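You operate a simulated robot arm through the tools that you are given. There is no shell and no other tool. Be economical: measure what you need, move in short steps, check, and stop when the job is done.

Carry out the task below with a simulated robot arm. There is one attempt and no reset: what you move stays moved.

Task
Scrub the red rim plate with the soapy red brush, then rinse it.
Fine: soap from the soap tub; brush back; plate under the tap; tap shut.

The check looks at the end state, three seconds after you hand in, the way a careful person would. Anything else that was tipped, shoved, dropped, spilled or broken makes it a failure.

Robot
A 6-joint arm with a two-finger parallel gripper, fixed in place. Base frame: the origin is at the foot of the arm, x ahead of it, y to its left, z up; the work surface is at about z = 850. Units: mm, degrees, N and s.
With the tool pointing down near the work surface it reaches from about 260 to 680 mm from the base axis. Its first joint turns from -66.0 to 66.0 degrees. Payload 2.9 kg.
The TCP is the grasp point between the finger pads, 30 mm short of the fingertips. In the tool frame z runs along the fingers and y along their closing line. Largest opening 110 mm; finger width 20, thickness 10; the body of the gripper, 48 by 112 mm, starts 55 mm behind the TCP.
Orientation is told as [roll, pitch, yaw] about the base's x, y, z axes, in that order, counted from this pose: with the fingers straight down and closing along the base's y, the tool's x points along the base's -x, its y along +y and its z along -z.

Tools
- The arm moves only by the tool send_rows. Its argument "increments" is a list that holds one entry, the list of rows, each a list of 7 numbers: the shift along the base's x, y, z in mm, then the turn, a rotation vector about the base's x, y, z in degrees, then the finger opening in mm, from 0 to 110. In form: [[[tx, ty, tz, wx, wy, wz, hand], ...]]. A call has 1 to 10 rows; each row shifts and turns the commanded pose from where the row before left it. Rows are played at 5 a second. More than 50 mm and 8.6 degrees between two rows, or a gripper value outside its range, and nothing of the call is played. Where a pose cannot be reached the arm comes as near as it can. A force on the tool above 40 N (or 10 N above the force at the start of the call, whichever is more), or a blocked arm, ends the call early, and 0.2 s more pass. The fingers move at their own pace (about 108 mm/s each) and stop on an object; they squeeze with about 22 N. The grip force told is the motor's: it shows also when the fingers shut on nothing. Time passes only in rows, and 0.2 s behind the last, so rows that do not move let the fingers close. It gives the time, the measured TCP pose, the force on the tool (base axes), the opening and the grip force at its end, in the units of the frame above (readings bear some noise).
- Cameras (640 x 400 px; columns grow to the right, rows downward): "scene" is fixed at [23.5, 404.5, 1376]; the picture's right is [-1.00, -0.04, 0.00], its down [-0.02, 0.60, -0.80] and it looks along [0.03, -0.80, -0.60] (base axes); focal length 214 px, centre (320, 200). "wrist" rides on the gripper at [-36, 0, -57] in the tool frame; the picture's right is [0.00, -1.00, 0.00], its down [0.97, 0.00, -0.24] and it looks along [0.24, 0.00, 0.97] (tool axes); focal length 218 px, centre (320, 200).
- capture(camera): a new picture of that camera. It takes no simulated time.
- locate(camera, pixels): for up to 12 pixels [column, row] of the newest picture of that camera ("zoom" is the newest enlarged one), the place [x, y, z] in the base frame of the surface seen there, good to about 3 mm, but the place of the scene camera against the robot may be out by one fixed shift of up to 12 mm in any direction. It takes no simulated time.
- enlarge(camera, box): a new picture of the part [left, top, right, bottom] of that camera's present view, enlarged. It takes no simulated time.
- sign_off(): hands the job in; it is judged then, once.

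Go step by step. Measure first, check grasps and placings, and put right what went wrong. The budget is 80 turns and 38 pictures, counting those below and the enlarged ones. Unless the task says otherwise, let go and move clear before handing in, and close with one line.

The tools are called by a JSON object that holds its "op" and its "data". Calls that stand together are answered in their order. send_rows: Moves the arm, as the interface text tells. Its arguments: {"type":"object","properties":{"increments":{"type":"array"}},"required":["increments"]} The other tools are called the same way: capture (camera) takes a picture; locate (camera, pixels) gives the place of the surface under pixels of a picture; enlarge (camera, box) takes an enlarged picture of a part of a camera's view; sign_off () hands the job in.

At the start:

```text
time_s: 0.0
ee_pos: [284.4, -140.1, 1330.1]
tool_rot: [-0.1, 0.1, 0.0]
force: [1.1, 0.2, 0.7]
width: 109.8
gripper_force: 0.1
```

scene: 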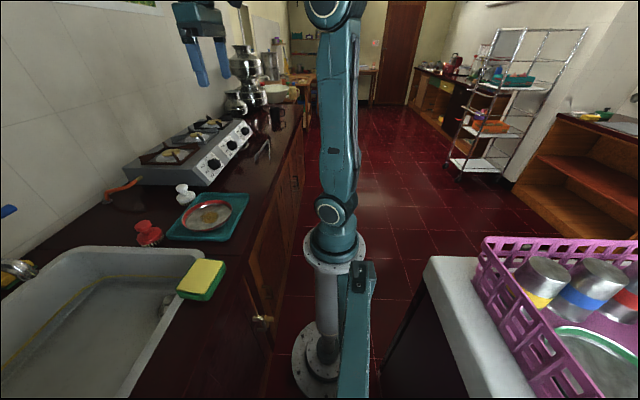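
wrist: 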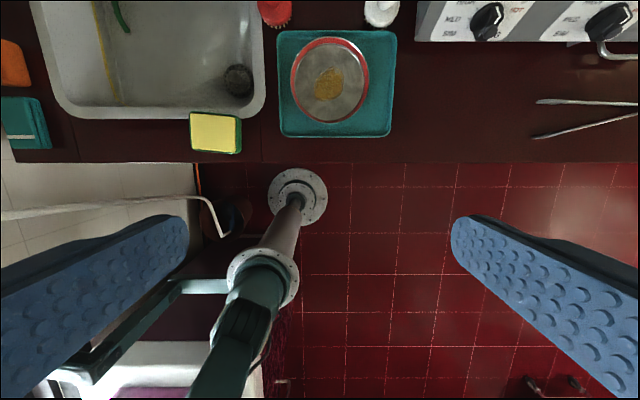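

The pictures show a red rim plate with a brown stain on a teal tray or mat (scene about 208,215), a red brush (148,232), a white brush (185,195), a sponge (200,280), a sink and part of a tap at the left edge (20,270). I'll enlarge both areas before measuring.

{"op": "enlarge", "data": {"camera": "scene", "box": [0, 160, 260, 322]}}

{"op": "enlarge", "data": {"camera": "wrist", "box": [0, 0, 420, 200]}}

{"op": "locate", "data": {"camera": "wrist", "pixels": [[275, 14], [382, 12], [329, 80], [292, 80], [367, 80], [329, 38], [329, 122], [285, 35], [238, 80], [215, 132], [120, 15], [15, 65]]}}

{"op": "locate", "data": {"camera": "scene", "pixels": [[148, 225], [148, 242], [183, 187], [187, 198], [208, 215], [180, 217], [231, 215], [208, 203], [210, 230], [20, 268], [8, 211], [170, 300]]}}

```text
2.46 times, centred on (130, 241) of scene
```

zoom: 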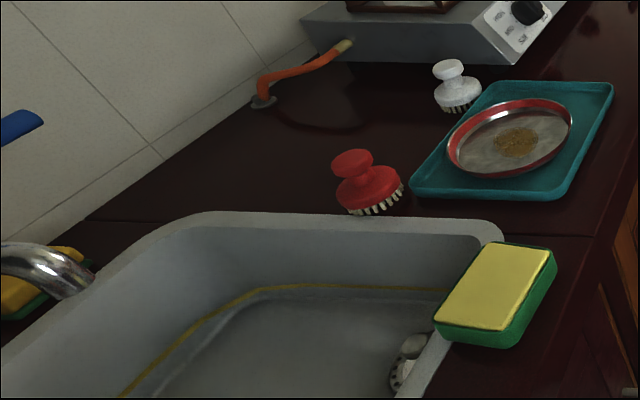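

```text
1.52 times, centred on (210, 100) of wrist
```

zoom: 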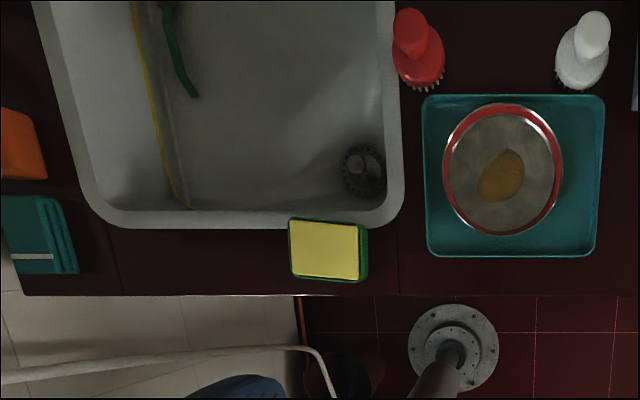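

```text
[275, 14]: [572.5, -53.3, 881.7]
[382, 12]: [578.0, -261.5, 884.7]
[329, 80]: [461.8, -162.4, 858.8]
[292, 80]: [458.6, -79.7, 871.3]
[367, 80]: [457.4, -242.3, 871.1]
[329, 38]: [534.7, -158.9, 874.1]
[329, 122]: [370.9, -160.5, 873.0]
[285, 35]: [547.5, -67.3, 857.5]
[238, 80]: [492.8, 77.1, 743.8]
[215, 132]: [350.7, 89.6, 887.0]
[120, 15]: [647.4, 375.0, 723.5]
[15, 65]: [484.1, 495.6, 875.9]
```

```text
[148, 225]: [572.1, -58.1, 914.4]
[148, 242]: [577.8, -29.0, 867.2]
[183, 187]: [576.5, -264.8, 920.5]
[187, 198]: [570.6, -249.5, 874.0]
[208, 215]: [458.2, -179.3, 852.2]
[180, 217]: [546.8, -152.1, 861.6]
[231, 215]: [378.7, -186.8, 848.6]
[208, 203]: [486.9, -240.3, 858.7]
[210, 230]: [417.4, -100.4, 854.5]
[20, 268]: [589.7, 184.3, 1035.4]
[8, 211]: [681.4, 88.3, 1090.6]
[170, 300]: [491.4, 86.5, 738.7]
```

Wrist coordinates: the plate centre is about (457,-161), rim z≈872, about 163 mm across. The red brush is at (572,-53) with its knob near z 914, and the sink floor is at about z 740. I still need the tap, its handle and the soap tub, so I'll move along +y and look.

{"op": "send_rows", "data": {"increments": [[[0, 45, 0, 0, 0, 0, 110], [0, 45, 0, 0, 0, 0, 110], [0, 45, 0, 0, 0, 0, 110], [0, 45, 0, 0, 0, 0, 110], [0, 45, 0, 0, 0, 0, 110], [0, 45, 0, 0, 0, 0, 110], [0, 45, 0, 0, 0, 0, 110], [0, 45, 0, 0, 0, 0, 110]]]}}

{"op": "capture", "data": {"camera": "wrist"}}

{"op": "capture", "data": {"camera": "scene"}}

```text
time_s: 1.8
ee_pos: [283.8, 219.2, 1329.8]
tool_rot: [-0.1, 0.0, -0.2]
force: [-0.1, -0.1, 0.4]
width: 110.3
gripper_force: 0.0
```

```text
33 pictures are left
```

wrist: 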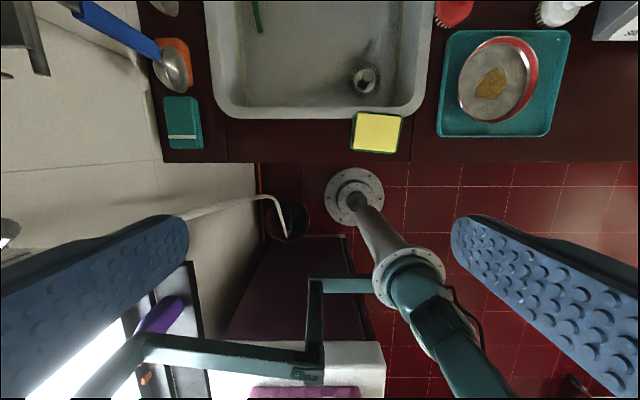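

```text
32 pictures are left
```

scene: 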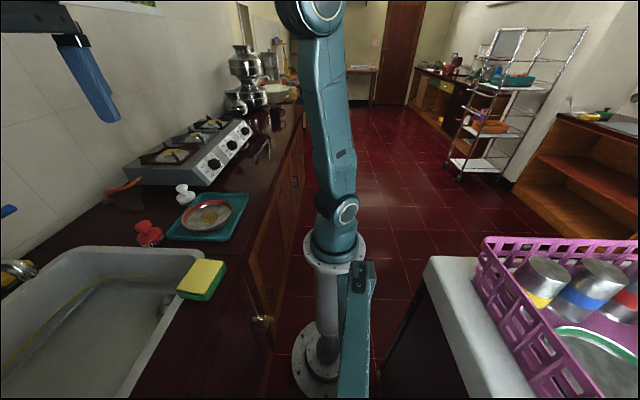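

The wrist view still cuts off the tap beyond the top edge. I'll tilt the tool to look further along +x.

{"op": "send_rows", "data": {"increments": [[[0, 0, 0, 0, -8, 0, 110], [0, 0, 0, 0, -8, 0, 110], [0, 0, 0, 0, -8, 0, 110], [0, 0, 0, 0, -8, 0, 110], [0, 0, 0, 0, -8, 0, 110]]]}}

{"op": "capture", "data": {"camera": "wrist"}}

```text
time_s: 3.0
ee_pos: [287.3, 246.2, 1415.6]
tool_rot: [-0.3, -36.9, 0.0]
force: [0.0, 0.6, 0.2]
width: 110.2
gripper_force: 0.1
out of reach, approached as far as the arm can: row 2, 3, 4, 5
```

```text
31 pictures are left
```

wrist: 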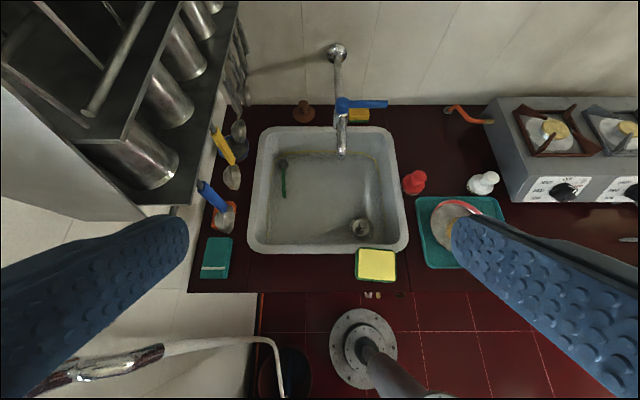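

Now the whole area is visible: a wall tap with a blue lever (360,103), spout end (341,150), yellow and green block (359,115), red brush (414,182), plus items left of the sink. I'll enlarge and locate.

{"op": "enlarge", "data": {"camera": "wrist", "box": [290, 30, 450, 130]}}

{"op": "enlarge", "data": {"camera": "wrist", "box": [180, 90, 420, 290]}}

{"op": "locate", "data": {"camera": "wrist", "pixels": [[341, 152], [342, 125], [342, 103], [384, 103], [360, 104], [338, 55], [359, 115], [303, 110], [214, 260], [222, 215], [284, 170], [210, 195]]}}

{"op": "locate", "data": {"camera": "wrist", "pixels": [[262, 190], [400, 190], [330, 130], [330, 249], [415, 178], [483, 180], [320, 200], [360, 227], [227, 145], [232, 178], [240, 130], [375, 265]]}}

```text
4.00 times, centred on (370, 80) of wrist
```

zoom: 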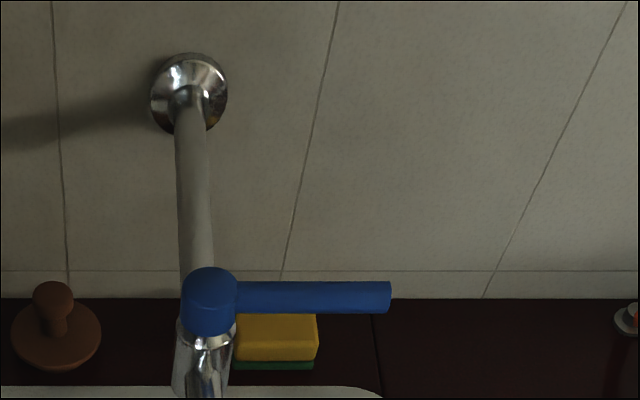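

```text
2.00 times, centred on (300, 190) of wrist
```

zoom: 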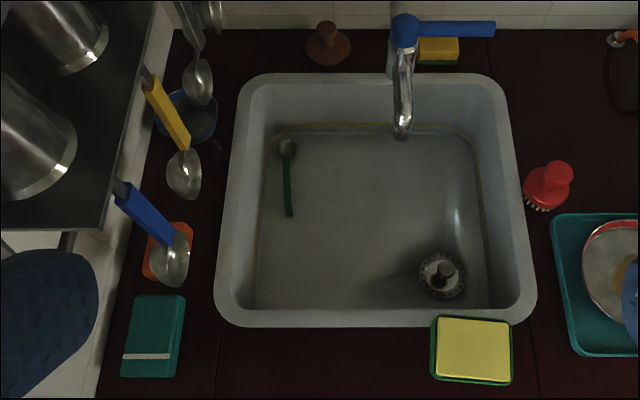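

```text
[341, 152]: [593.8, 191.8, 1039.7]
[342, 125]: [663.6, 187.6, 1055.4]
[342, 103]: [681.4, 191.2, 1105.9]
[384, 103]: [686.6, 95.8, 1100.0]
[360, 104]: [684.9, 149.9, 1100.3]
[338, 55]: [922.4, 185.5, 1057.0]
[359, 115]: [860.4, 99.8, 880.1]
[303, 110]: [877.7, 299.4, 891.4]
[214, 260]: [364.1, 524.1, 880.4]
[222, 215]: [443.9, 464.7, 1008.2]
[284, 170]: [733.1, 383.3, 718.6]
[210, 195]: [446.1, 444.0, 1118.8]
```

```text
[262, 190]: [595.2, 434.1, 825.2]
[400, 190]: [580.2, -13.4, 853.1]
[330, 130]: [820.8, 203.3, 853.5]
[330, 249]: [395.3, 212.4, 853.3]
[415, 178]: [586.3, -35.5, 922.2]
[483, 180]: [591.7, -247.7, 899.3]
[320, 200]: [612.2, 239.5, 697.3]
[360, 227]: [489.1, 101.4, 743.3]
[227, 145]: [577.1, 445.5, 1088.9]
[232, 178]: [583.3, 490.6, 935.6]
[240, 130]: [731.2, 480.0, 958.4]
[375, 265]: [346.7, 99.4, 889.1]
```

The tap is at about (594,190,1040) at the spout, with the lever from (683,191,1104) to (687,96,1100). I now need the soap tub, and the candidates are the orange box (222,215), the blue bowl (243,147) and the teal item (215,258), so I'll zoom in.

{"op": "enlarge", "data": {"camera": "wrist", "box": [185, 120, 281, 180]}}

{"op": "enlarge", "data": {"camera": "wrist", "box": [185, 190, 297, 290]}}

```text
6.67 times, centred on (233, 150) of wrist
```

zoom: 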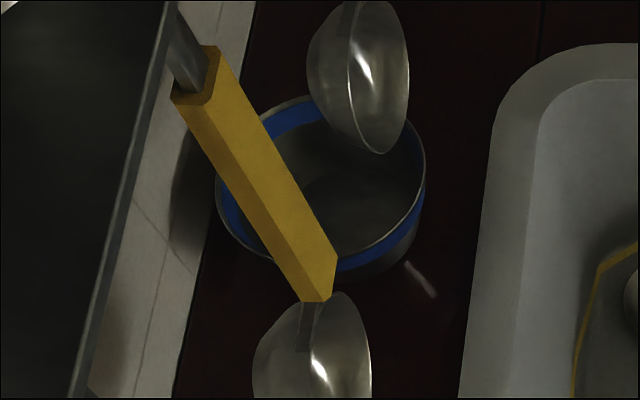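

```text
4.00 times, centred on (241, 240) of wrist
```

zoom: 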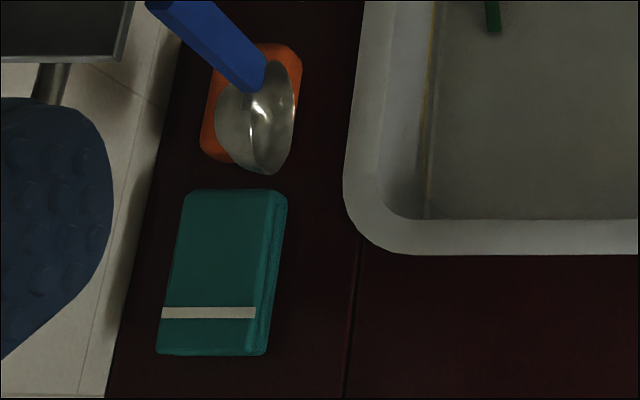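

The teal item is a folded cloth and the blue-rimmed bowl looks empty. The orange box may be the soap tub, but a ladle hides it from here, so I'll move lower and toward -y to look beneath it.

{"op": "send_rows", "data": {"increments": [[[10, -40, -30, 0, 8, 0, 110], [10, -40, -30, 0, 8, 0, 110], [10, -40, -30, 0, 8, 0, 110], [10, -40, -30, 0, 8, 0, 110], [10, -30, -30, 0, 5, 0, 110]]]}}

{"op": "capture", "data": {"camera": "wrist"}}

```text
refused: row 1 steps farther than a row can; nothing moved
```

```text
26 pictures are left
```

wrist: 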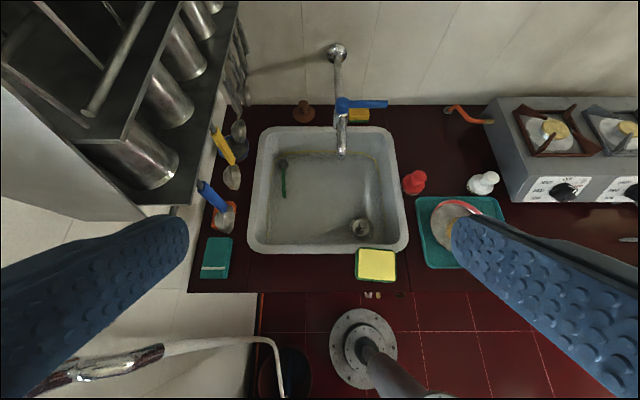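

That first row was slightly over 50 mm, so nothing moved. I'll use smaller steps.

{"op": "send_rows", "data": {"increments": [[[8, -30, -25, 0, 8, 0, 110], [8, -30, -25, 0, 8, 0, 110], [8, -30, -25, 0, 8, 0, 110], [8, -30, -25, 0, 8, 0, 110], [8, -30, -25, 0, 5, 0, 110], [8, -30, -25, 0, 0, 0, 110]]]}}

```text
time_s: 4.4
ee_pos: [334.2, 66.4, 1263.9]
tool_rot: [-0.4, -0.1, 0.0]
force: [0.4, -0.5, -0.3]
width: 110.1
gripper_force: 0.0
```

The arm is at (334,66,1264) with the tool pointing down. From here I'll take an enlarged look at the left edge, where the orange box should show below the ladle.

{"op": "enlarge", "data": {"camera": "wrist", "box": [0, 0, 240, 150]}}

```text
2.67 times, centred on (120, 75) of wrist
```

zoom: 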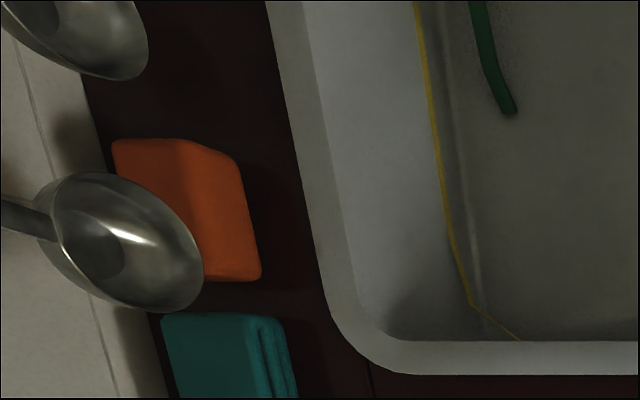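

The orange item looks like a solid block, not an open tub. I'll check the far right side, using the scene camera around the pots and the area behind the stove.

{"op": "enlarge", "data": {"camera": "scene", "box": [140, 30, 320, 190]}}

{"op": "locate", "data": {"camera": "scene", "pixels": [[278, 90], [278, 117], [262, 150], [247, 62], [190, 140], [240, 105], [250, 92]]}}

```text
2.50 times, centred on (230, 110) of scene
```

zoom: 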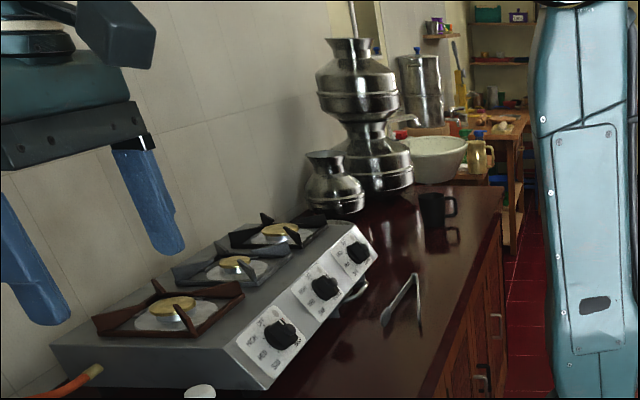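

```text
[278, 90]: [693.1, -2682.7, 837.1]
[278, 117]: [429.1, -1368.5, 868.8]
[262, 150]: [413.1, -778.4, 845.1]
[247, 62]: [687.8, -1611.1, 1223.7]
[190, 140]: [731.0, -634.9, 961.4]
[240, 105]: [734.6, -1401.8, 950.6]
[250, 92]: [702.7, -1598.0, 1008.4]
```

Nothing reachable there looks like a tub. The yellow and green piece in front of the sink at (347,95) has a green rim around its yellow face, so it may be a tub of yellow soap. I'll enlarge it from here.

{"op": "enlarge", "data": {"camera": "wrist", "box": [250, 90, 410, 190]}}

{"op": "enlarge", "data": {"camera": "scene", "box": [165, 245, 245, 305]}}

```text
4.00 times, centred on (330, 140) of wrist
```

zoom: 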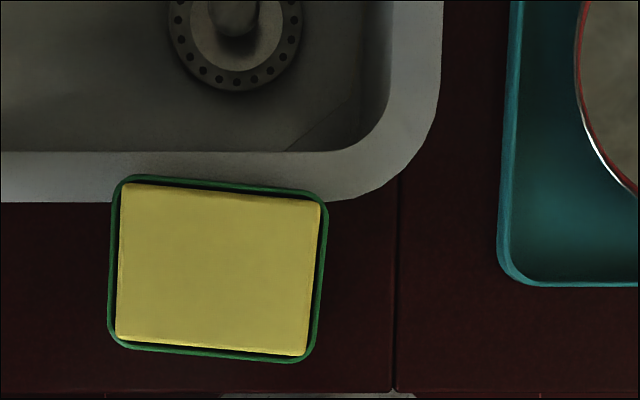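

```text
6.67 times, centred on (205, 275) of scene
```

zoom: 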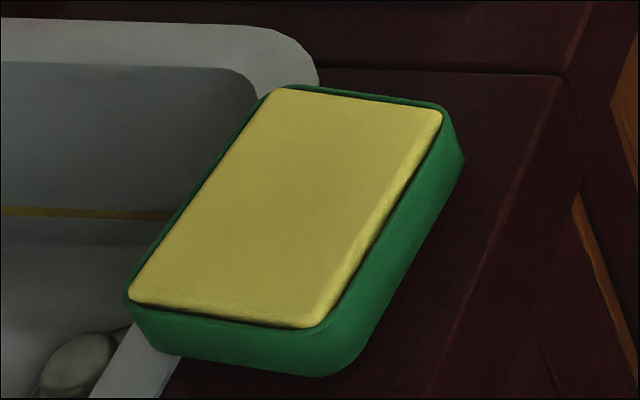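

That settles it: it is a green tub holding a slab of yellow soap. I'll mark its corners through the zoom, then move above the red brush for a closer look.

{"op": "locate", "data": {"camera": "zoom", "pixels": [[135, 290], [310, 320], [435, 115], [285, 95], [285, 205], [450, 120], [330, 340]]}}

{"op": "send_rows", "data": {"increments": [[[23, -15, -26, 0, 0, 0, 110], [23, -15, -26, 0, 0, 0, 110], [23, -15, -26, 0, 0, 0, 110], [23, -15, -26, 0, 0, 0, 110], [23, -15, -26, 0, 0, 0, 110], [23, -15, -26, 0, 0, 0, 110], [23, -15, -26, 0, 0, 0, 110], [23, -15, -26, 0, 0, 0, 110]]]}}

{"op": "capture", "data": {"camera": "wrist"}}

```text
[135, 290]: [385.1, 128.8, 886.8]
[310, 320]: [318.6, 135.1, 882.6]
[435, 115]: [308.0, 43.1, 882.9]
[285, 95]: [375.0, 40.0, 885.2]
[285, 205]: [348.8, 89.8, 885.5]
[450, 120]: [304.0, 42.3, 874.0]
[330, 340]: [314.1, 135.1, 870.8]
```

```text
time_s: 6.2
ee_pos: [545.6, -43.1, 1123.0]
tool_rot: [-0.4, 0.0, -0.1]
force: [0.0, 0.2, -0.3]
width: 110.0
gripper_force: 0.1
out of reach, approached as far as the arm can: row 1, 2, 3, 4, 5, 6, 7
```

```text
21 pictures are left
```

wrist: 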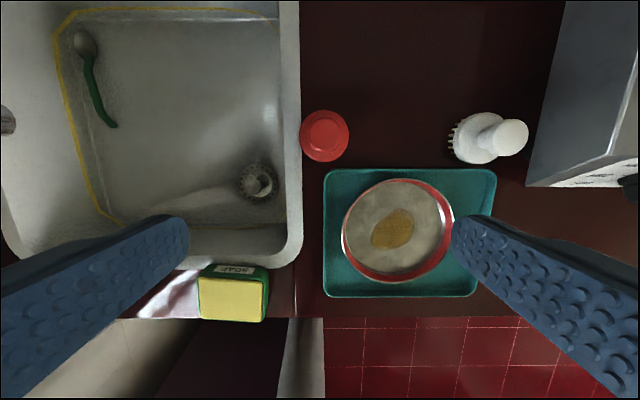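

The tub is labelled SOAP at (237,270). From here I'll locate the brush, plate and tub precisely.

{"op": "locate", "data": {"camera": "wrist", "pixels": [[324, 131], [324, 112], [301, 137], [348, 137], [325, 160], [397, 232], [344, 232], [452, 215], [395, 181], [393, 282], [233, 298], [201, 300]]}}

{"op": "locate", "data": {"camera": "wrist", "pixels": [[266, 285], [233, 320], [205, 280], [260, 280], [392, 230], [372, 235], [413, 222], [390, 210], [385, 250], [430, 250], [335, 190], [480, 180]]}}

{"op": "enlarge", "data": {"camera": "wrist", "box": [280, 90, 376, 170]}}

{"op": "enlarge", "data": {"camera": "scene", "box": [120, 205, 180, 255]}}

```text
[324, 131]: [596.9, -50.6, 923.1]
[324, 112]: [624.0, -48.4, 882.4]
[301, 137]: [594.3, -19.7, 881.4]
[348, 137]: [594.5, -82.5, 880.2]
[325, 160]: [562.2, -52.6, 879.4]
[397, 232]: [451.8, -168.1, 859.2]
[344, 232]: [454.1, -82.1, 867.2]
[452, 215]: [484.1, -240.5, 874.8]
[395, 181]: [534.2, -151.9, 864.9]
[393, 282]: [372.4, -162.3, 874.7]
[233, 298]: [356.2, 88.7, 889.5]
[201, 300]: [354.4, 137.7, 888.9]
```

```text
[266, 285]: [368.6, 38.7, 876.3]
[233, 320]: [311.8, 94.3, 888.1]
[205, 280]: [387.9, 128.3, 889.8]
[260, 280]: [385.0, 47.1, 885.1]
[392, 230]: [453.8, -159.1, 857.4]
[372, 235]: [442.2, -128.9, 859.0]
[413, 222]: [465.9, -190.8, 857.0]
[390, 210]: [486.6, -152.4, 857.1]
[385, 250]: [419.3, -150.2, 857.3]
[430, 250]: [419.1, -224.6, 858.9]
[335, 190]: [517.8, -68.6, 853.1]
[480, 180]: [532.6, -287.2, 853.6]
```

```text
5.00 times, centred on (328, 130) of wrist
```

zoom: 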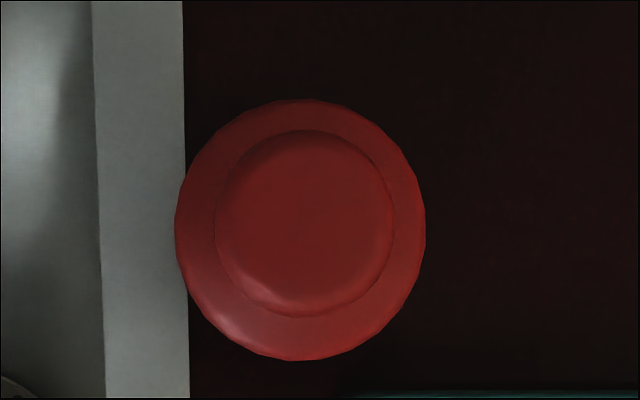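

```text
8.00 times, centred on (150, 230) of scene
```

zoom: 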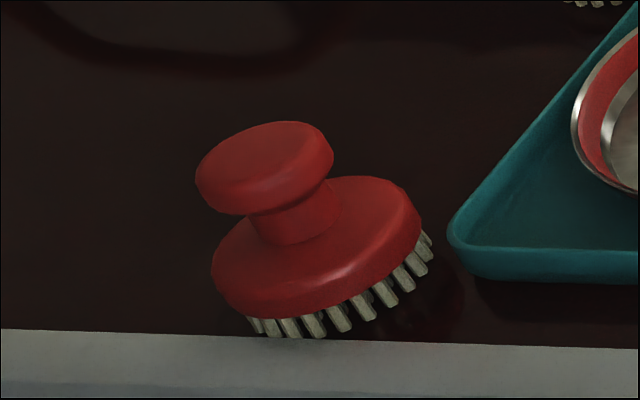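

The red brush stands upright, centred at about (594,-51). Its knob is about 42 mm wide with top z≈923, and its body is about 64 mm wide with top z≈885–893. I'll go above it and then grip the knob.

{"op": "send_rows", "data": {"increments": [[[16, -2.7, -41, 0, 0, 0, 90], [16, -2.7, -41, 0, 0, 0, 90], [16.4, -2.6, -41, 0, 0, 0, 90], [0, 0, 0, 0, 0, 0, 90]]]}}

```text
time_s: 7.2
ee_pos: [608.0, -51.9, 1007.9]
tool_rot: [-0.4, 0.0, 0.0]
force: [0.6, 0.1, -0.8]
width: 90.0
gripper_force: 0.1
out of reach, approached as far as the arm can: row 1, 2
```

It reached (608,-52,1008). I'll correct x by -14, lower to z≈925 and close on the knob.

{"op": "send_rows", "data": {"increments": [[[-14, 1, -28, 0, 0, 0, 90], [0, 0, -28, 0, 0, 0, 90], [0, 0, -17, 0, 0, 0, 90], [0, 0, -10, 0, 0, 0, 90], [0, 0, 0, 0, 0, 0, 90]]]}}

{"op": "capture", "data": {"camera": "wrist"}}

```text
time_s: 8.4
ee_pos: [625.9, -54.9, 933.9]
tool_rot: [-0.4, 0.1, -0.1]
force: [-0.2, 0.2, 0.4]
width: 90.0
gripper_force: 0.1
out of reach, approached as far as the arm can: row 1, 2, 4
```

```text
18 pictures are left
```

wrist: 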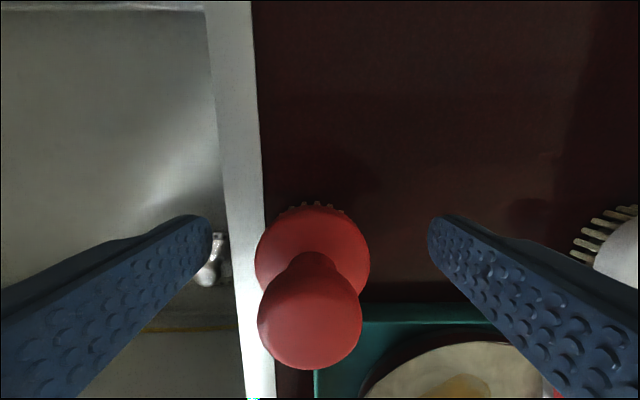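

The "nearest" solution has drifted to x=626, and the knob (310,320) now lies about 32 mm behind the fingers. I'll move back in -x with small steps and watch how it responds.

{"op": "send_rows", "data": {"increments": [[[-10, 1, 2, 0, 0, 0, 90], [-10, 1, 0, 0, 0, 0, 90], [-10, 1, 0, 0, 0, 0, 90], [0, 0, 0, 0, 0, 0, 90]]]}}

```text
time_s: 9.4
ee_pos: [625.2, -53.3, 936.0]
tool_rot: [-0.4, -0.1, 0.0]
force: [-0.4, 0.6, -0.1]
width: 89.8
gripper_force: 0.1
out of reach, approached as far as the arm can: row 1, 2, 3
```

The arm refuses to move inward here, which suggests it is at a joint limit in its present configuration. I'll take a scene picture to see its shape.

{"op": "capture", "data": {"camera": "scene"}}

```text
17 pictures are left
```

scene: 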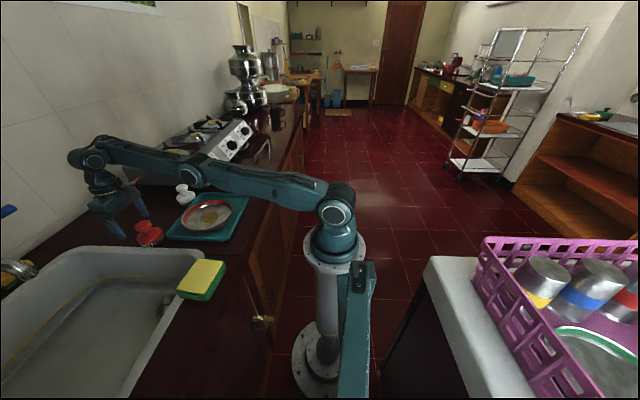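

The arm looks almost straight. I'll locate points along its links to understand the configuration, which takes no time or pictures.

{"op": "locate", "data": {"camera": "scene", "pixels": [[335, 212], [300, 192], [265, 184], [230, 178], [200, 176], [170, 164], [140, 155], [110, 148], [92, 160], [100, 180], [335, 240]]}}

{"op": "enlarge", "data": {"camera": "scene", "box": [60, 110, 380, 270]}}

```text
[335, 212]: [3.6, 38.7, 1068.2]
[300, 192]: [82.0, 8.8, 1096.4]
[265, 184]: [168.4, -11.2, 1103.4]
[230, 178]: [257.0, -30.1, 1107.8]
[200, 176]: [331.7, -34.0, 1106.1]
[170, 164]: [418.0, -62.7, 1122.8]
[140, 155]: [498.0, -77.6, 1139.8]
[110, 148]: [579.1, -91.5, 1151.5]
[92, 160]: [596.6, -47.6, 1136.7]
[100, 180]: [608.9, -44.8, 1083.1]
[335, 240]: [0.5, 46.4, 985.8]
```

```text
2.00 times, centred on (220, 190) of scene
```

zoom: 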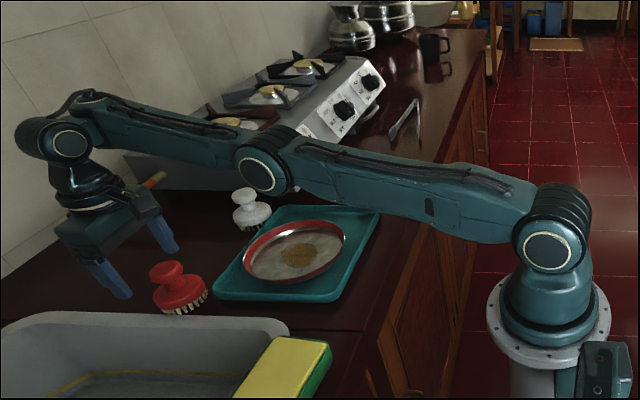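

The joint hubs show in the zoom at shoulder (548,245), elbow (262,170) and wrist (70,140). I'll locate them.

{"op": "locate", "data": {"camera": "zoom", "pixels": [[548, 248], [258, 172], [72, 142], [100, 250], [190, 135], [400, 200]]}}

```text
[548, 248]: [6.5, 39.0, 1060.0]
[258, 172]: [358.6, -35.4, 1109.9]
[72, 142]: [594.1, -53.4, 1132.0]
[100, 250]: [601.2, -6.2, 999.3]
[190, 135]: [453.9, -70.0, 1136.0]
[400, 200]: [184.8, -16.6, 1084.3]
```

The arm is straight to within a few degrees, so it is sitting at an elbow singularity. I'll try to escape with a combined up-and-back move and pitch the tool a little.

{"op": "send_rows", "data": {"increments": [[[-45, 0, 20, 0, 0, 0, 90], [-45, 0, 20, 0, 0, 0, 90], [0, 0, 0, 0, 0, 0, 90]]]}}

```text
time_s: 10.2
ee_pos: [611.4, -59.9, 998.3]
tool_rot: [-0.3, -0.1, 0.0]
force: [-0.6, 1.1, -0.1]
width: 90.1
gripper_force: 0.1
out of reach, approached as far as the arm can: row 1, 2
```

The positions fit a shoulder pinned at its lower limit with the elbow bent the wrong way (elbow-down). Lowering further should carry the forearm through straight into elbow-up. I'll do that over the clear counter at y≈-150, away from the brush.

{"op": "send_rows", "data": {"increments": [[[0, -45, 0, 0, 0, 0, 40], [0, -45, 0, 0, 0, 0, 40], [0, 0, -30, 0, 0, 0, 40], [0, 0, -30, 0, 0, 0, 40], [0, 0, 0, 0, 0, 0, 40]]]}}

```text
time_s: 11.4
ee_pos: [611.0, -149.9, 939.6]
tool_rot: [-0.4, -0.1, 0.1]
force: [0.1, -0.5, 0.1]
width: 39.9
gripper_force: 0.1
```

No out-of-reach this time. I'll go down to z≈897 and then try inward.

{"op": "send_rows", "data": {"increments": [[[0, 0, -22, 0, 0, 0, 40], [0, 0, -20, 0, 0, 0, 40], [-8, 0, 0, 0, 0, 0, 40], [-8, 0, 0, 0, 0, 0, 40], [0, 0, 0, 0, 0, 0, 40]]]}}

```text
time_s: 12.6
ee_pos: [610.1, -155.6, 896.8]
tool_rot: [-0.4, 0.1, 0.0]
force: [-0.5, -0.4, -0.2]
width: 39.8
gripper_force: 0.1
out of reach, approached as far as the arm can: row 3, 4
```

It slides exactly along a boundary and refuses to go inward, which now looks more like a wrist-pitch limit. I'll raise it and test whether tipping the tool by a few degrees allows the inward move.

{"op": "send_rows", "data": {"increments": [[[0, 0, 40, 0, 0, 0, 40], [0, 0, 0, 0, 8, 0, 40], [0, 0, 0, 0, 8, 0, 40], [-10, 0, 0, 0, 0, 0, 40], [-10, 0, 0, 0, 0, 0, 40], [0, 0, 0, 0, 0, 0, 40]]]}}

```text
time_s: 14.0
ee_pos: [585.1, -151.4, 937.0]
tool_rot: [-0.4, 16.0, -0.1]
force: [-0.2, 0.0, 0.1]
width: 39.8
gripper_force: 0.1
out of reach, approached as far as the arm can: row 3
```

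With a 16° pitch, inward moves are accepted. I'll continue inward to see where the limit lies.

{"op": "send_rows", "data": {"increments": [[[-20, 0, 20, 0, 0, 0, 40], [-20, 0, 0, 0, 0, 0, 40], [-20, 0, 0, 0, 0, 0, 40], [-20, 0, 0, 0, 0, 0, 40], [0, 0, 0, 0, 0, 0, 40]]]}}

{"op": "enlarge", "data": {"camera": "scene", "box": [60, 110, 380, 270]}}

{"op": "locate", "data": {"camera": "zoom", "pixels": [[548, 248], [258, 172], [72, 142]]}}

```text
time_s: 15.2
ee_pos: [527.8, -157.3, 967.6]
tool_rot: [-0.4, 16.1, 0.1]
force: [0.7, -0.4, -0.3]
width: 40.0
gripper_force: 0.0
out of reach, approached as far as the arm can: row 3, 4
```

```text
2.00 times, centred on (220, 190) of scene
```

zoom: 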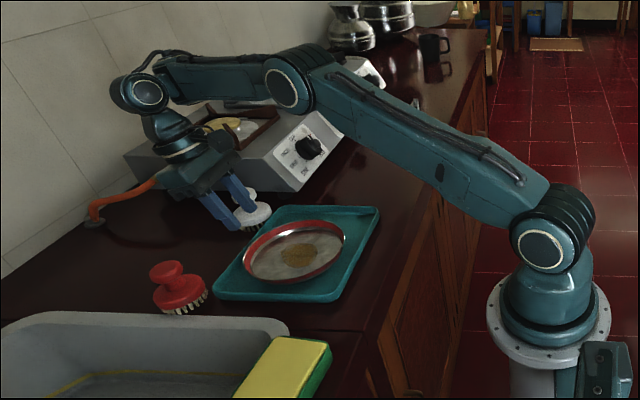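

```text
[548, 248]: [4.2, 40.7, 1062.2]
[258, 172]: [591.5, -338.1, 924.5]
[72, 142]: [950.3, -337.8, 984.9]
```

It now refuses again with the elbow clearly up, so the wrist pitch joint appears to be at a limit (forearm to tool about 90–95°). I'll look closely at the wrist structure to find another branch.

{"op": "enlarge", "data": {"camera": "scene", "box": [105, 115, 245, 235]}}

```text
3.33 times, centred on (175, 175) of scene
```

zoom: 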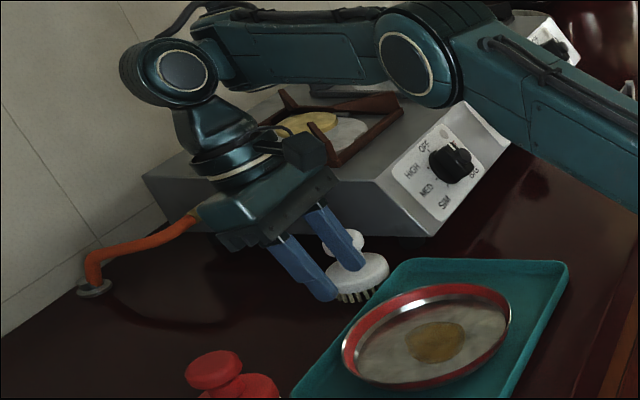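

I'll locate the elbow hub (405,65), wrist hub (183,72) and flange ring in this zoom to measure the real angles.

{"op": "locate", "data": {"camera": "zoom", "pixels": [[405, 65], [183, 72], [238, 165], [255, 215], [300, 40], [240, 40], [500, 80], [600, 120], [212, 120]]}}

```text
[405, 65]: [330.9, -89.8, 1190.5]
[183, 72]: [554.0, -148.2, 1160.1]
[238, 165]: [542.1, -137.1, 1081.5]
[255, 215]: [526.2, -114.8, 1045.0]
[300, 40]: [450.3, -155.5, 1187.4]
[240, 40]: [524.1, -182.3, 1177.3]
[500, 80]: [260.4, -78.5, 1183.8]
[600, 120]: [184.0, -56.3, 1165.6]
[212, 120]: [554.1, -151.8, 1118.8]
```

The geometry now fits. Shoulder, elbow and wrist lengths are about 366 and 232 mm, and every refused pose has forearm to tool at about 97°, so a wrist joint is at its limit. The start pose is on the wrong wrist branch, so I'll go up into clear space and try to flip the wrist by rolling the tool over sideways and then pitching it forward.

{"op": "send_rows", "data": {"increments": [[[0, 0, 40, 0, 0, 0, 40], [0, 8, 40, 0, -3, 0, 40], [-4, 10, 40, 0, -3, 0, 40], [-4, 10, 40, 0, -3, 0, 40], [-8, 10, 40, 0, -3, 0, 40], [-8, 10, 30, 0, -4, 0, 40], [0, 0, 0, 0, 0, 0, 40]]]}}

```text
time_s: 16.8
ee_pos: [502.3, -107.5, 1196.7]
tool_rot: [-0.4, 0.0, 0.0]
force: [-0.7, 1.0, -0.4]
width: 39.6
gripper_force: 0.0
```

It reached (502,-107,1197) with the tool straight down. I'll roll the tool sideways toward -y about the wrist, as the first part of the flip.

{"op": "send_rows", "data": {"increments": [[[0, -27.1, 1.9, -8, 0, 0, 40], [0, -26.6, 5.7, -8, 0, 0, 40], [0, -25.6, 9.3, -8, 0, 0, 40], [0, -24, 12.7, -8, 0, 0, 40], [0, -22, 16, -8, 0, 0, 40], [0, -19.6, 18.9, -8, 0, 0, 40], [0, -16.8, 21.5, -8, 0, 0, 40], [0, -13.6, 23.5, -8, 0, 0, 40]]]}}

```text
time_s: 18.6
ee_pos: [495.5, -266.7, 1258.4]
tool_rot: [-30.8, -3.8, 2.7]
force: [0.0, -0.3, 0.2]
width: 39.8
gripper_force: 0.0
out of reach, approached as far as the arm can: row 4, 5, 6, 7, 8
```

The roll toward -y stops at about 31°. I'll go back to tool-down and test the other direction, toward +y.

{"op": "send_rows", "data": {"increments": [[[1.6, 35, -20, 7.7, 0.95, -0.7, 40], [1.6, 35, -18, 7.7, 0.95, -0.7, 40], [1.6, 35, -14, 7.7, 0.95, -0.7, 40], [1.6, 34, -9, 7.7, 0.95, -0.7, 40], [0, 27.1, 1.9, 8, 0, 0, 40], [0, 26.6, 5.7, 8, 0, 0, 40], [0, 25.6, 9.3, 8, 0, 0, 40], [0, 24, 12.7, 8, 0, 0, 40], [0, 22, 16, 8, 0, 0, 40], [0, 19.6, 18.9, 8, 0, 0, 40]]]}}

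```text
time_s: 20.8
ee_pos: [471.0, -23.5, 1195.8]
tool_rot: [25.3, 1.3, -0.5]
force: [-0.1, -0.2, -0.2]
width: 40.2
gripper_force: 0.0
out of reach, approached as far as the arm can: row 4, 5, 8, 9, 10
```

Roll also stops at about ±25–30°. I'll look at the arm once in this rolled pose to see which joint is doing the work.

{"op": "enlarge", "data": {"camera": "scene", "box": [80, 20, 380, 240]}}

```text
1.82 times, centred on (230, 130) of scene
```

zoom: 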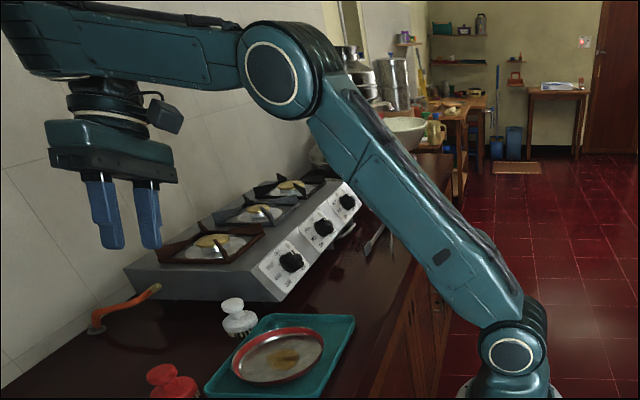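

In this pose the elbow is well bent, and the failures seem to depend on history, so slow solver convergence is possible. I'll return to tool-down and test descending in small 10 mm steps.

{"op": "send_rows", "data": {"increments": [[[8, -21, 0, -6.3, -0.3, 0.1, 40], [8, -21, 0, -6.3, -0.3, 0.1, 40], [8, -21, 0, -6.3, -0.3, 0.1, 40], [7, -21, 0, -6.4, -0.3, 0.1, 40], [0, 0, -10, 0, 0, 0, 40], [0, 0, -10, 0, 0, 0, 40], [0, 0, -10, 0, 0, 0, 40], [0, 0, -10, 0, 0, 0, 40], [0, 0, -10, 0, 0, 0, 40], [0, 0, -10, 0, 0, 0, 40]]]}}

```text
time_s: 23.0
ee_pos: [511.1, -107.7, 1148.8]
tool_rot: [0.0, 0.1, -0.3]
force: [0.0, 0.2, 0.0]
width: 39.7
gripper_force: 0.1
out of reach, approached as far as the arm can: row 4, 9, 10
```

The stop came exactly where I predicted (z≈1152). Passing roll 0 is also flagged, and the wrist hub had turned sideways in the rolled pose. That points to a wrist singularity where the tool lines up with the wrist's roll axis. I should be able to go around it: a small sideways tilt, then swing the tilt to "fingers outward", then remove the roll.

{"op": "send_rows", "data": {"increments": [[[0, 0, 5, 4, 0, 0, 40], [0, 0, 0, 4, 0, 0, 40], [0, 0, 0, 4, 0, 0, 40], [0, 0, 0, -0.4, -3.1, 0, 40], [0, 0, 0, -1.2, -2.9, 0, 40], [0, 0, 0, -1.9, -2.5, 0, 40], [0, 0, 0, -2.5, -1.9, 0, 40], [0, 0, 0, -2.9, -1.2, 0, 40], [0, 0, 0, -3.1, -0.4, 0, 40], [0, 0, 0, 0, 0, 0, 40]]]}}

```text
time_s: 25.2
ee_pos: [550.3, -119.5, 1191.7]
tool_rot: [-0.2, -11.7, 1.7]
force: [0.1, -0.4, 0.8]
width: 40.1
gripper_force: 0.0
out of reach, approached as far as the arm can: row 4, 5, 6, 7, 8, 9
```

It slid outward along the same boundary again. I'll take one full scene look, this time including the wrist, to see the hub orientation.

{"op": "enlarge", "data": {"camera": "scene", "box": [30, 0, 270, 150]}}

```text
2.67 times, centred on (150, 75) of scene
```

zoom: 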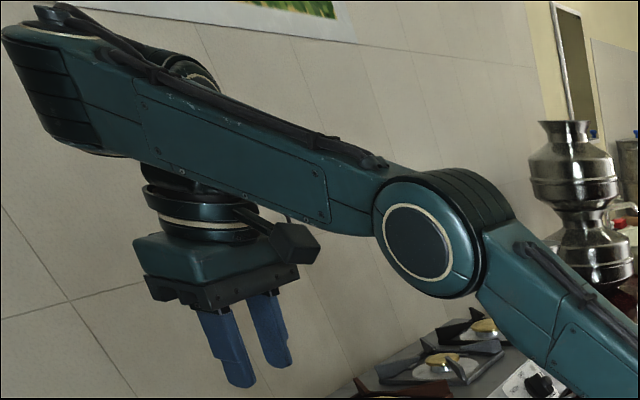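

The forearm now sits in front of the tool, with the wrist hub (190,75) on its far side. The forearm roll has therefore flipped, which may be the other branch. I'll return to pitch 0 and test whether descending or moving inward now passes the old boundary.

{"op": "send_rows", "data": {"increments": [[[-5, 0, 0, 0, 4, -0.6, 40], [-5, 2, 0, 0, 4, -0.6, 40], [-10, 2, 0, 0, 3.7, -0.5, 40], [-15, 2, -10, 0, 0, 0, 40], [-15, 2, -15, 0, 0, 0, 40], [-15, 2, -15, 0, 0, 0, 40], [-15, 2, -15, 0, 0, 0, 40], [-15, 2, -15, 0, 0, 0, 40], [0, 0, 0, 0, 0, 0, 40]]]}}

```text
time_s: 27.2
ee_pos: [464.8, -107.5, 1121.9]
tool_rot: [0.1, -0.2, -0.1]
force: [-0.1, -0.4, 0.0]
width: 39.8
gripper_force: 0.1
out of reach, approached as far as the arm can: row 3
```

It passed the old boundary without trouble, at (465,-107,1122), so the wrist is on the working branch. Now I'll go above the red brush at (594,-51).

{"op": "send_rows", "data": {"increments": [[[15, 11, -30, 0, 0, 0, 90], [26, 11, -30, 0, 0, 0, 90], [30, 11, -30, 0, 0, 0, 90], [30, 12, -30, 0, 0, 0, 90], [28, 11.5, -30, 0, 0, 0, 90], [0, 0, 0, 0, 0, 0, 90]]]}}

```text
time_s: 28.6
ee_pos: [594.3, -53.6, 970.8]
tool_rot: [-0.1, -0.3, -0.1]
force: [0.7, -1.4, 0.3]
width: 89.7
gripper_force: 0.1
```

It is at (594,-54,971) with no flags. I'll descend onto the knob and close.

{"op": "send_rows", "data": {"increments": [[[0, 2.5, -20, 0, 0, 0, 90], [0, 0, -15, 0, 0, 0, 90], [0, 0, -10, 0, 0, 0, 90], [0, 0, 0, 0, 0, 0, 60], [0, 0, 0, 0, 0, 0, 30], [0, 0, 0, 0, 0, 0, 20], [0, 0, 0, 0, 0, 0, 20]]]}}

{"op": "capture", "data": {"camera": "wrist"}}

```text
time_s: 30.2
ee_pos: [593.3, -50.0, 926.5]
tool_rot: [-0.1, -0.2, -0.1]
force: [0.3, 0.3, 0.5]
width: 40.1
gripper_force: 22.2
```

```text
11 pictures are left
```

wrist: 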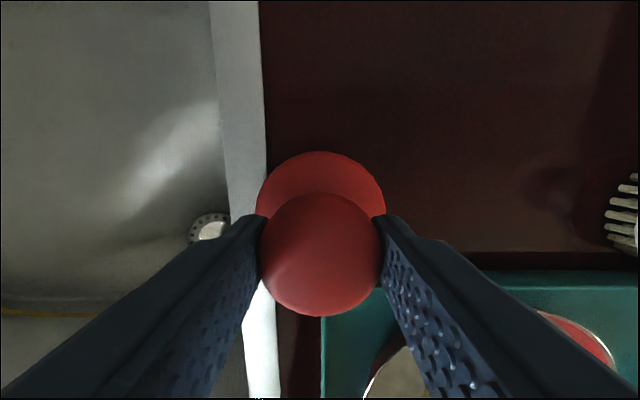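

The knob is gripped firmly: width 40.1, force 22 N, centred at (320,255). The brush stands at TCP (593.3,-50,926.5). I'll lift it and carry it over the soap tub.

{"op": "send_rows", "data": {"increments": [[[0, 0, 30, 0, 0, 0, 20], [0, 0, 30, 0, 0, 0, 20], [0, 0, 20, 0, 0, 0, 20], [-35, 20, 0, 0, 0, 0, 20], [-35, 20, 0, 0, 0, 0, 20], [-35, 20, 0, 0, 0, 0, 20], [-35, 20, 0, 0, 0, 0, 20], [-35, 20, 0, 0, 0, 0, 20], [-35, 20, 0, 0, 0, 0, 20], [-33, 18, 0, 0, 0, 0, 20]]]}}

{"op": "enlarge", "data": {"camera": "scene", "box": [120, 170, 300, 310]}}

```text
time_s: 32.4
ee_pos: [350.7, 89.1, 1007.4]
tool_rot: [0.0, -0.3, -0.1]
force: [0.2, 0.3, -0.9]
width: 40.1
gripper_force: 22.2
```

```text
2.86 times, centred on (210, 240) of scene
```

zoom: 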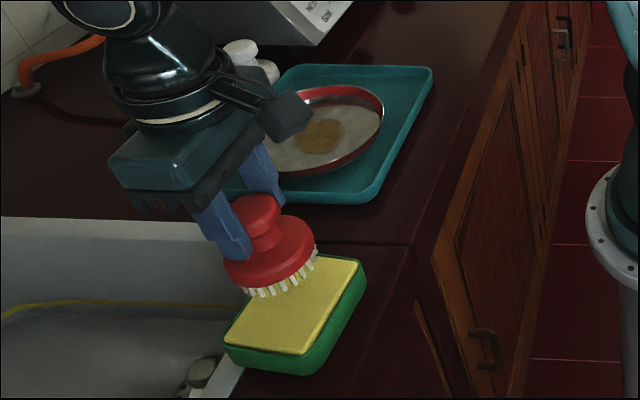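

The brush is held upright over the soap. I'll lower it gently until contact.

{"op": "send_rows", "data": {"increments": [[[0, 0, -15, 0, 0, 0, 20], [0, 0, -15, 0, 0, 0, 20], [0, 0, -6, 0, 0, 0, 20], [0, 0, -3, 0, 0, 0, 20], [0, 0, -2, 0, 0, 0, 20], [0, 0, 0, 0, 0, 0, 20]]]}}

```text
time_s: 33.8
ee_pos: [349.7, 89.6, 966.5]
tool_rot: [-0.1, -0.3, -0.1]
force: [-4.2, -3.0, 18.1]
width: 39.9
gripper_force: 22.1
```

It is in contact with about 18 N. I'll ease off slightly and rub lightly on the soap.

{"op": "send_rows", "data": {"increments": [[[0, 0, 1, 0, 0, 0, 20], [6, 0, 0, 0, 0, 0, 20], [-6, 6, 0, 0, 0, 0, 20], [-6, -6, 0, 0, 0, 0, 20], [6, -6, 0, 0, 0, 0, 20], [6, 6, 0, 0, 0, 0, 20], [-6, 6, 0, 0, 0, 0, 20], [0, -6, 0, 0, 0, 0, 20], [0, 0, 0, 0, 0, 0, 20]]]}}

{"op": "enlarge", "data": {"camera": "scene", "box": [150, 215, 260, 305]}}

```text
time_s: 35.8
ee_pos: [351.0, 90.7, 966.2]
tool_rot: [0.0, -0.3, -0.1]
force: [0.5, -1.1, -1.0]
width: 39.5
gripper_force: 21.6
```

```text
4.44 times, centred on (205, 260) of scene
```

zoom: 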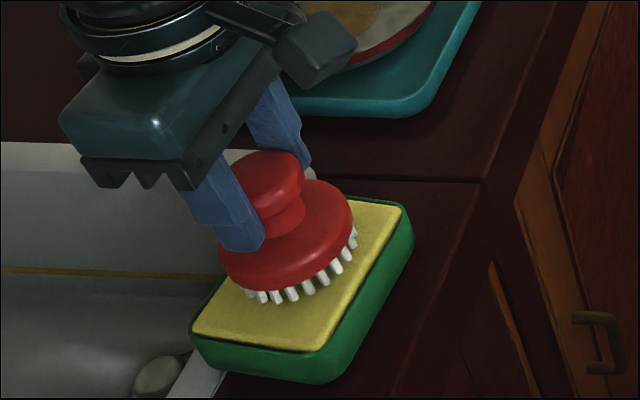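

The contact is light now, since the brush seated in the grip. I'll press once more, rub, and then lift and look at the bristles.

{"op": "send_rows", "data": {"increments": [[[0, 0, -2, 0, 0, 0, 20], [5, 0, 0, 0, 0, 0, 20], [-5, 5, 0, 0, 0, 0, 20], [-5, -5, 0, 0, 0, 0, 20], [5, -5, 0, 0, 0, 0, 20], [0, 5, 0, 0, 0, 0, 20], [0, 0, 0, 0, 0, 0, 20]]]}}

{"op": "send_rows", "data": {"increments": [[[0, 0, 15, 0, 0, 0, 20], [0, 0, 20, 0, 0, 0, 20], [0, 0, 15, 0, 0, 0, 20]]]}}

{"op": "enlarge", "data": {"camera": "scene", "box": [150, 205, 260, 295]}}

```text
time_s: 37.4
ee_pos: [351.5, 89.0, 965.9]
tool_rot: [-0.2, -0.4, -0.2]
force: [-0.8, -4.4, 14.3]
width: 39.5
gripper_force: 22.0
```

```text
time_s: 38.2
ee_pos: [350.7, 89.1, 1014.2]
tool_rot: [0.0, -0.3, 0.0]
force: [0.5, 0.1, -0.2]
width: 39.3
gripper_force: 22.0
```

```text
4.44 times, centred on (205, 250) of scene
```

zoom: 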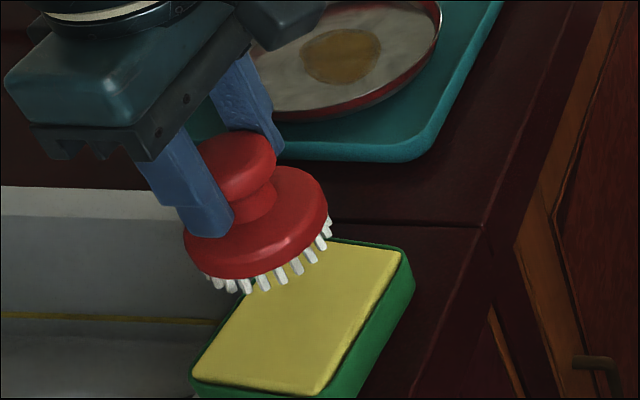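

The bristles turned bright white, so they are soapy now. I'll carry the brush to the plate centre (455,-160) and lower gently toward contact at TCP z≈936.

{"op": "send_rows", "data": {"increments": [[[17.4, -41.5, 0, 0, 0, 0, 20], [17.4, -41.5, 0, 0, 0, 0, 20], [17.4, -41.5, 0, 0, 0, 0, 20], [17.4, -41.5, 0, 0, 0, 0, 20], [17.4, -41.5, 0, 0, 0, 0, 20], [17.4, -41.5, 0, 0, 0, 0, 20], [0, 0, -30, 0, 0, 0, 20], [0, 0, -25, 0, 0, 0, 20], [0, 0, -16, 0, 0, 0, 20], [0, 0, -4, 0, 0, 0, 20]]]}}

```text
time_s: 40.4
ee_pos: [454.5, -160.1, 939.6]
tool_rot: [-0.1, -0.3, -0.1]
force: [-0.2, -0.1, -0.8]
width: 39.7
gripper_force: 22.4
```

{"op": "send_rows", "data": {"increments": [[[0, 0, -2, 0, 0, 0, 20], [0, 0, -1.5, 0, 0, 0, 20], [0, 0, -1, 0, 0, 0, 20], [0, 0, 0, 0, 0, 0, 20]]]}}

```text
time_s: 41.4
ee_pos: [454.7, -160.1, 934.3]
tool_rot: [0.0, -0.3, -0.1]
force: [0.9, 0.9, -0.4]
width: 39.6
gripper_force: 21.5
```

There is no contact yet at z 934. I'll lower in small steps.

{"op": "send_rows", "data": {"increments": [[[0, 0, -1.5, 0, 0, 0, 20], [0, 0, -1.5, 0, 0, 0, 20], [0, 0, 0, 0, 0, 0, 20]]]}}

```text
time_s: 42.2
ee_pos: [454.7, -158.9, 933.7]
tool_rot: [-0.1, -0.3, 0.0]
force: [-1.6, 0.0, 14.1]
width: 39.1
gripper_force: 22.1
```

The brush is in contact at 14 N. I'll scrub with strokes over the stain.

{"op": "send_rows", "data": {"increments": [[[10, 0, 0, 0, 0, 0, 20], [5, 10, 0, 0, 0, 0, 20], [-10, 8, 0, 0, 0, 0, 20], [-12, 0, 0, 0, 0, 0, 20], [-10, -10, 0, 0, 0, 0, 20], [0, -14, 0, 0, 0, 0, 20], [8, -12, 0, 0, 0, 0, 20], [14, -2, 0, 0, 0, 0, 20], [10, 12, 0, 0, 0, 0, 20], [-15, 8, 0, 0, 0, 0, 20]]]}}

{"op": "enlarge", "data": {"camera": "scene", "box": [150, 175, 260, 255]}}

```text
time_s: 44.4
ee_pos: [455.2, -159.7, 932.7]
tool_rot: [-0.1, -0.2, -0.1]
force: [-0.3, -0.9, -0.5]
width: 39.5
gripper_force: 22.0
```

```text
5.00 times, centred on (205, 215) of scene
```

zoom: 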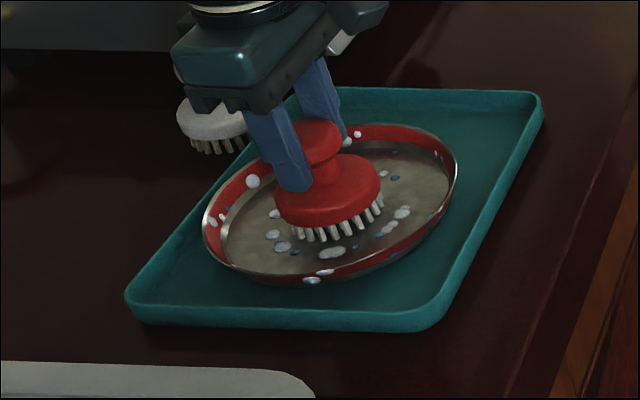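

Suds now cover the plate and the brush has given up its soap. I'll do one more round of strokes with slight pressure, then lift and look.

{"op": "send_rows", "data": {"increments": [[[0, 0, -1.5, 0, 0, 0, 20], [12, 6, 0, 0, 0, 0, 20], [-12, 10, 0, 0, 0, 0, 20], [-14, -6, 0, 0, 0, 0, 20], [0, -14, 0, 0, 0, 0, 20], [14, -10, 0, 0, 0, 0, 20], [12, 6, 0, 0, 0, 0, 20], [-12, 8, 0, 0, 0, 0, 20], [0, 0, 20, 0, 0, 0, 20], [0, 0, 40, 0, 0, 0, 20]]]}}

{"op": "send_rows", "data": {"increments": [[[23, 18, 15, 0, 0, 0, 20], [23, 18, 0, 0, 0, 0, 20], [23, 18, 0, 0, 0, 0, 20], [23, 18, 0, 0, 0, 0, 20], [23, 18, 0, 0, 0, 0, 20], [23.5, 19.5, 0, 0, 0, 0, 20], [0, 0, 0, 0, 0, 0, 20]]]}}

{"op": "enlarge", "data": {"camera": "scene", "box": [120, 175, 260, 275]}}

```text
time_s: 46.6
ee_pos: [454.6, -159.6, 991.5]
tool_rot: [0.0, -0.1, -0.2]
force: [0.6, 0.3, 0.1]
width: 39.5
gripper_force: 22.1
```

```text
time_s: 48.2
ee_pos: [594.3, -50.3, 1006.5]
tool_rot: [-0.1, -0.2, -0.1]
force: [-0.6, -0.1, 0.2]
width: 39.5
gripper_force: 21.9
```

```text
4.00 times, centred on (190, 225) of scene
```

zoom: 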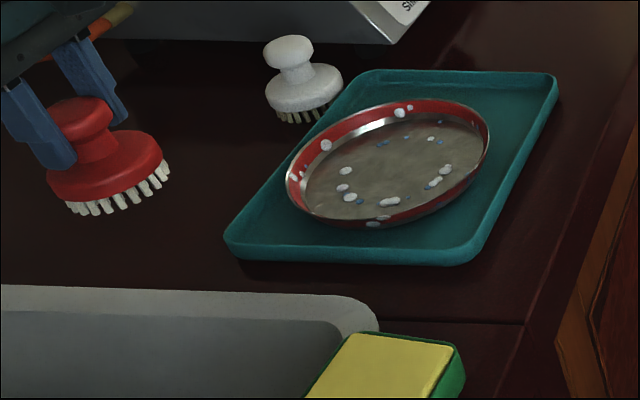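

The stain is gone and suds remain on the plate. The brush is back over its place, so I'll lower it to the counter.

{"op": "send_rows", "data": {"increments": [[[-0.7, 0, -35, 0, 0, 0, 20], [0, 0, -30, 0, 0, 0, 20], [0, 0, -11, 0, 0, 0, 20], [0, 0, -3, 0, 0, 0, 20], [0, 0, -1.5, 0, 0, 0, 20], [0, 0, 0, 0, 0, 0, 20]]]}}

```text
time_s: 49.6
ee_pos: [592.8, -50.1, 925.7]
tool_rot: [-0.1, -0.2, -0.1]
force: [0.1, 0.6, 0.0]
width: 39.6
gripper_force: 21.2
```

{"op": "send_rows", "data": {"increments": [[[0, 0, -1, 0, 0, 0, 20], [0, 0, -1, 0, 0, 0, 20], [0, 0, 0, 0, 0, 0, 20]]]}}

```text
time_s: 50.4
ee_pos: [591.5, -50.8, 923.1]
tool_rot: [-0.1, -0.2, -0.1]
force: [0.7, 0.3, 0.2]
width: 39.5
gripper_force: 22.4
```

{"op": "send_rows", "data": {"increments": [[[0, 0, -1, 0, 0, 0, 20], [0, 0, -1, 0, 0, 0, 20], [0, 0, 0, 0, 0, 0, 20]]]}}

```text
time_s: 51.2
ee_pos: [592.0, -49.6, 922.7]
tool_rot: [-0.1, -0.3, 0.0]
force: [-3.5, -1.3, 12.9]
width: 39.7
gripper_force: 21.0
```

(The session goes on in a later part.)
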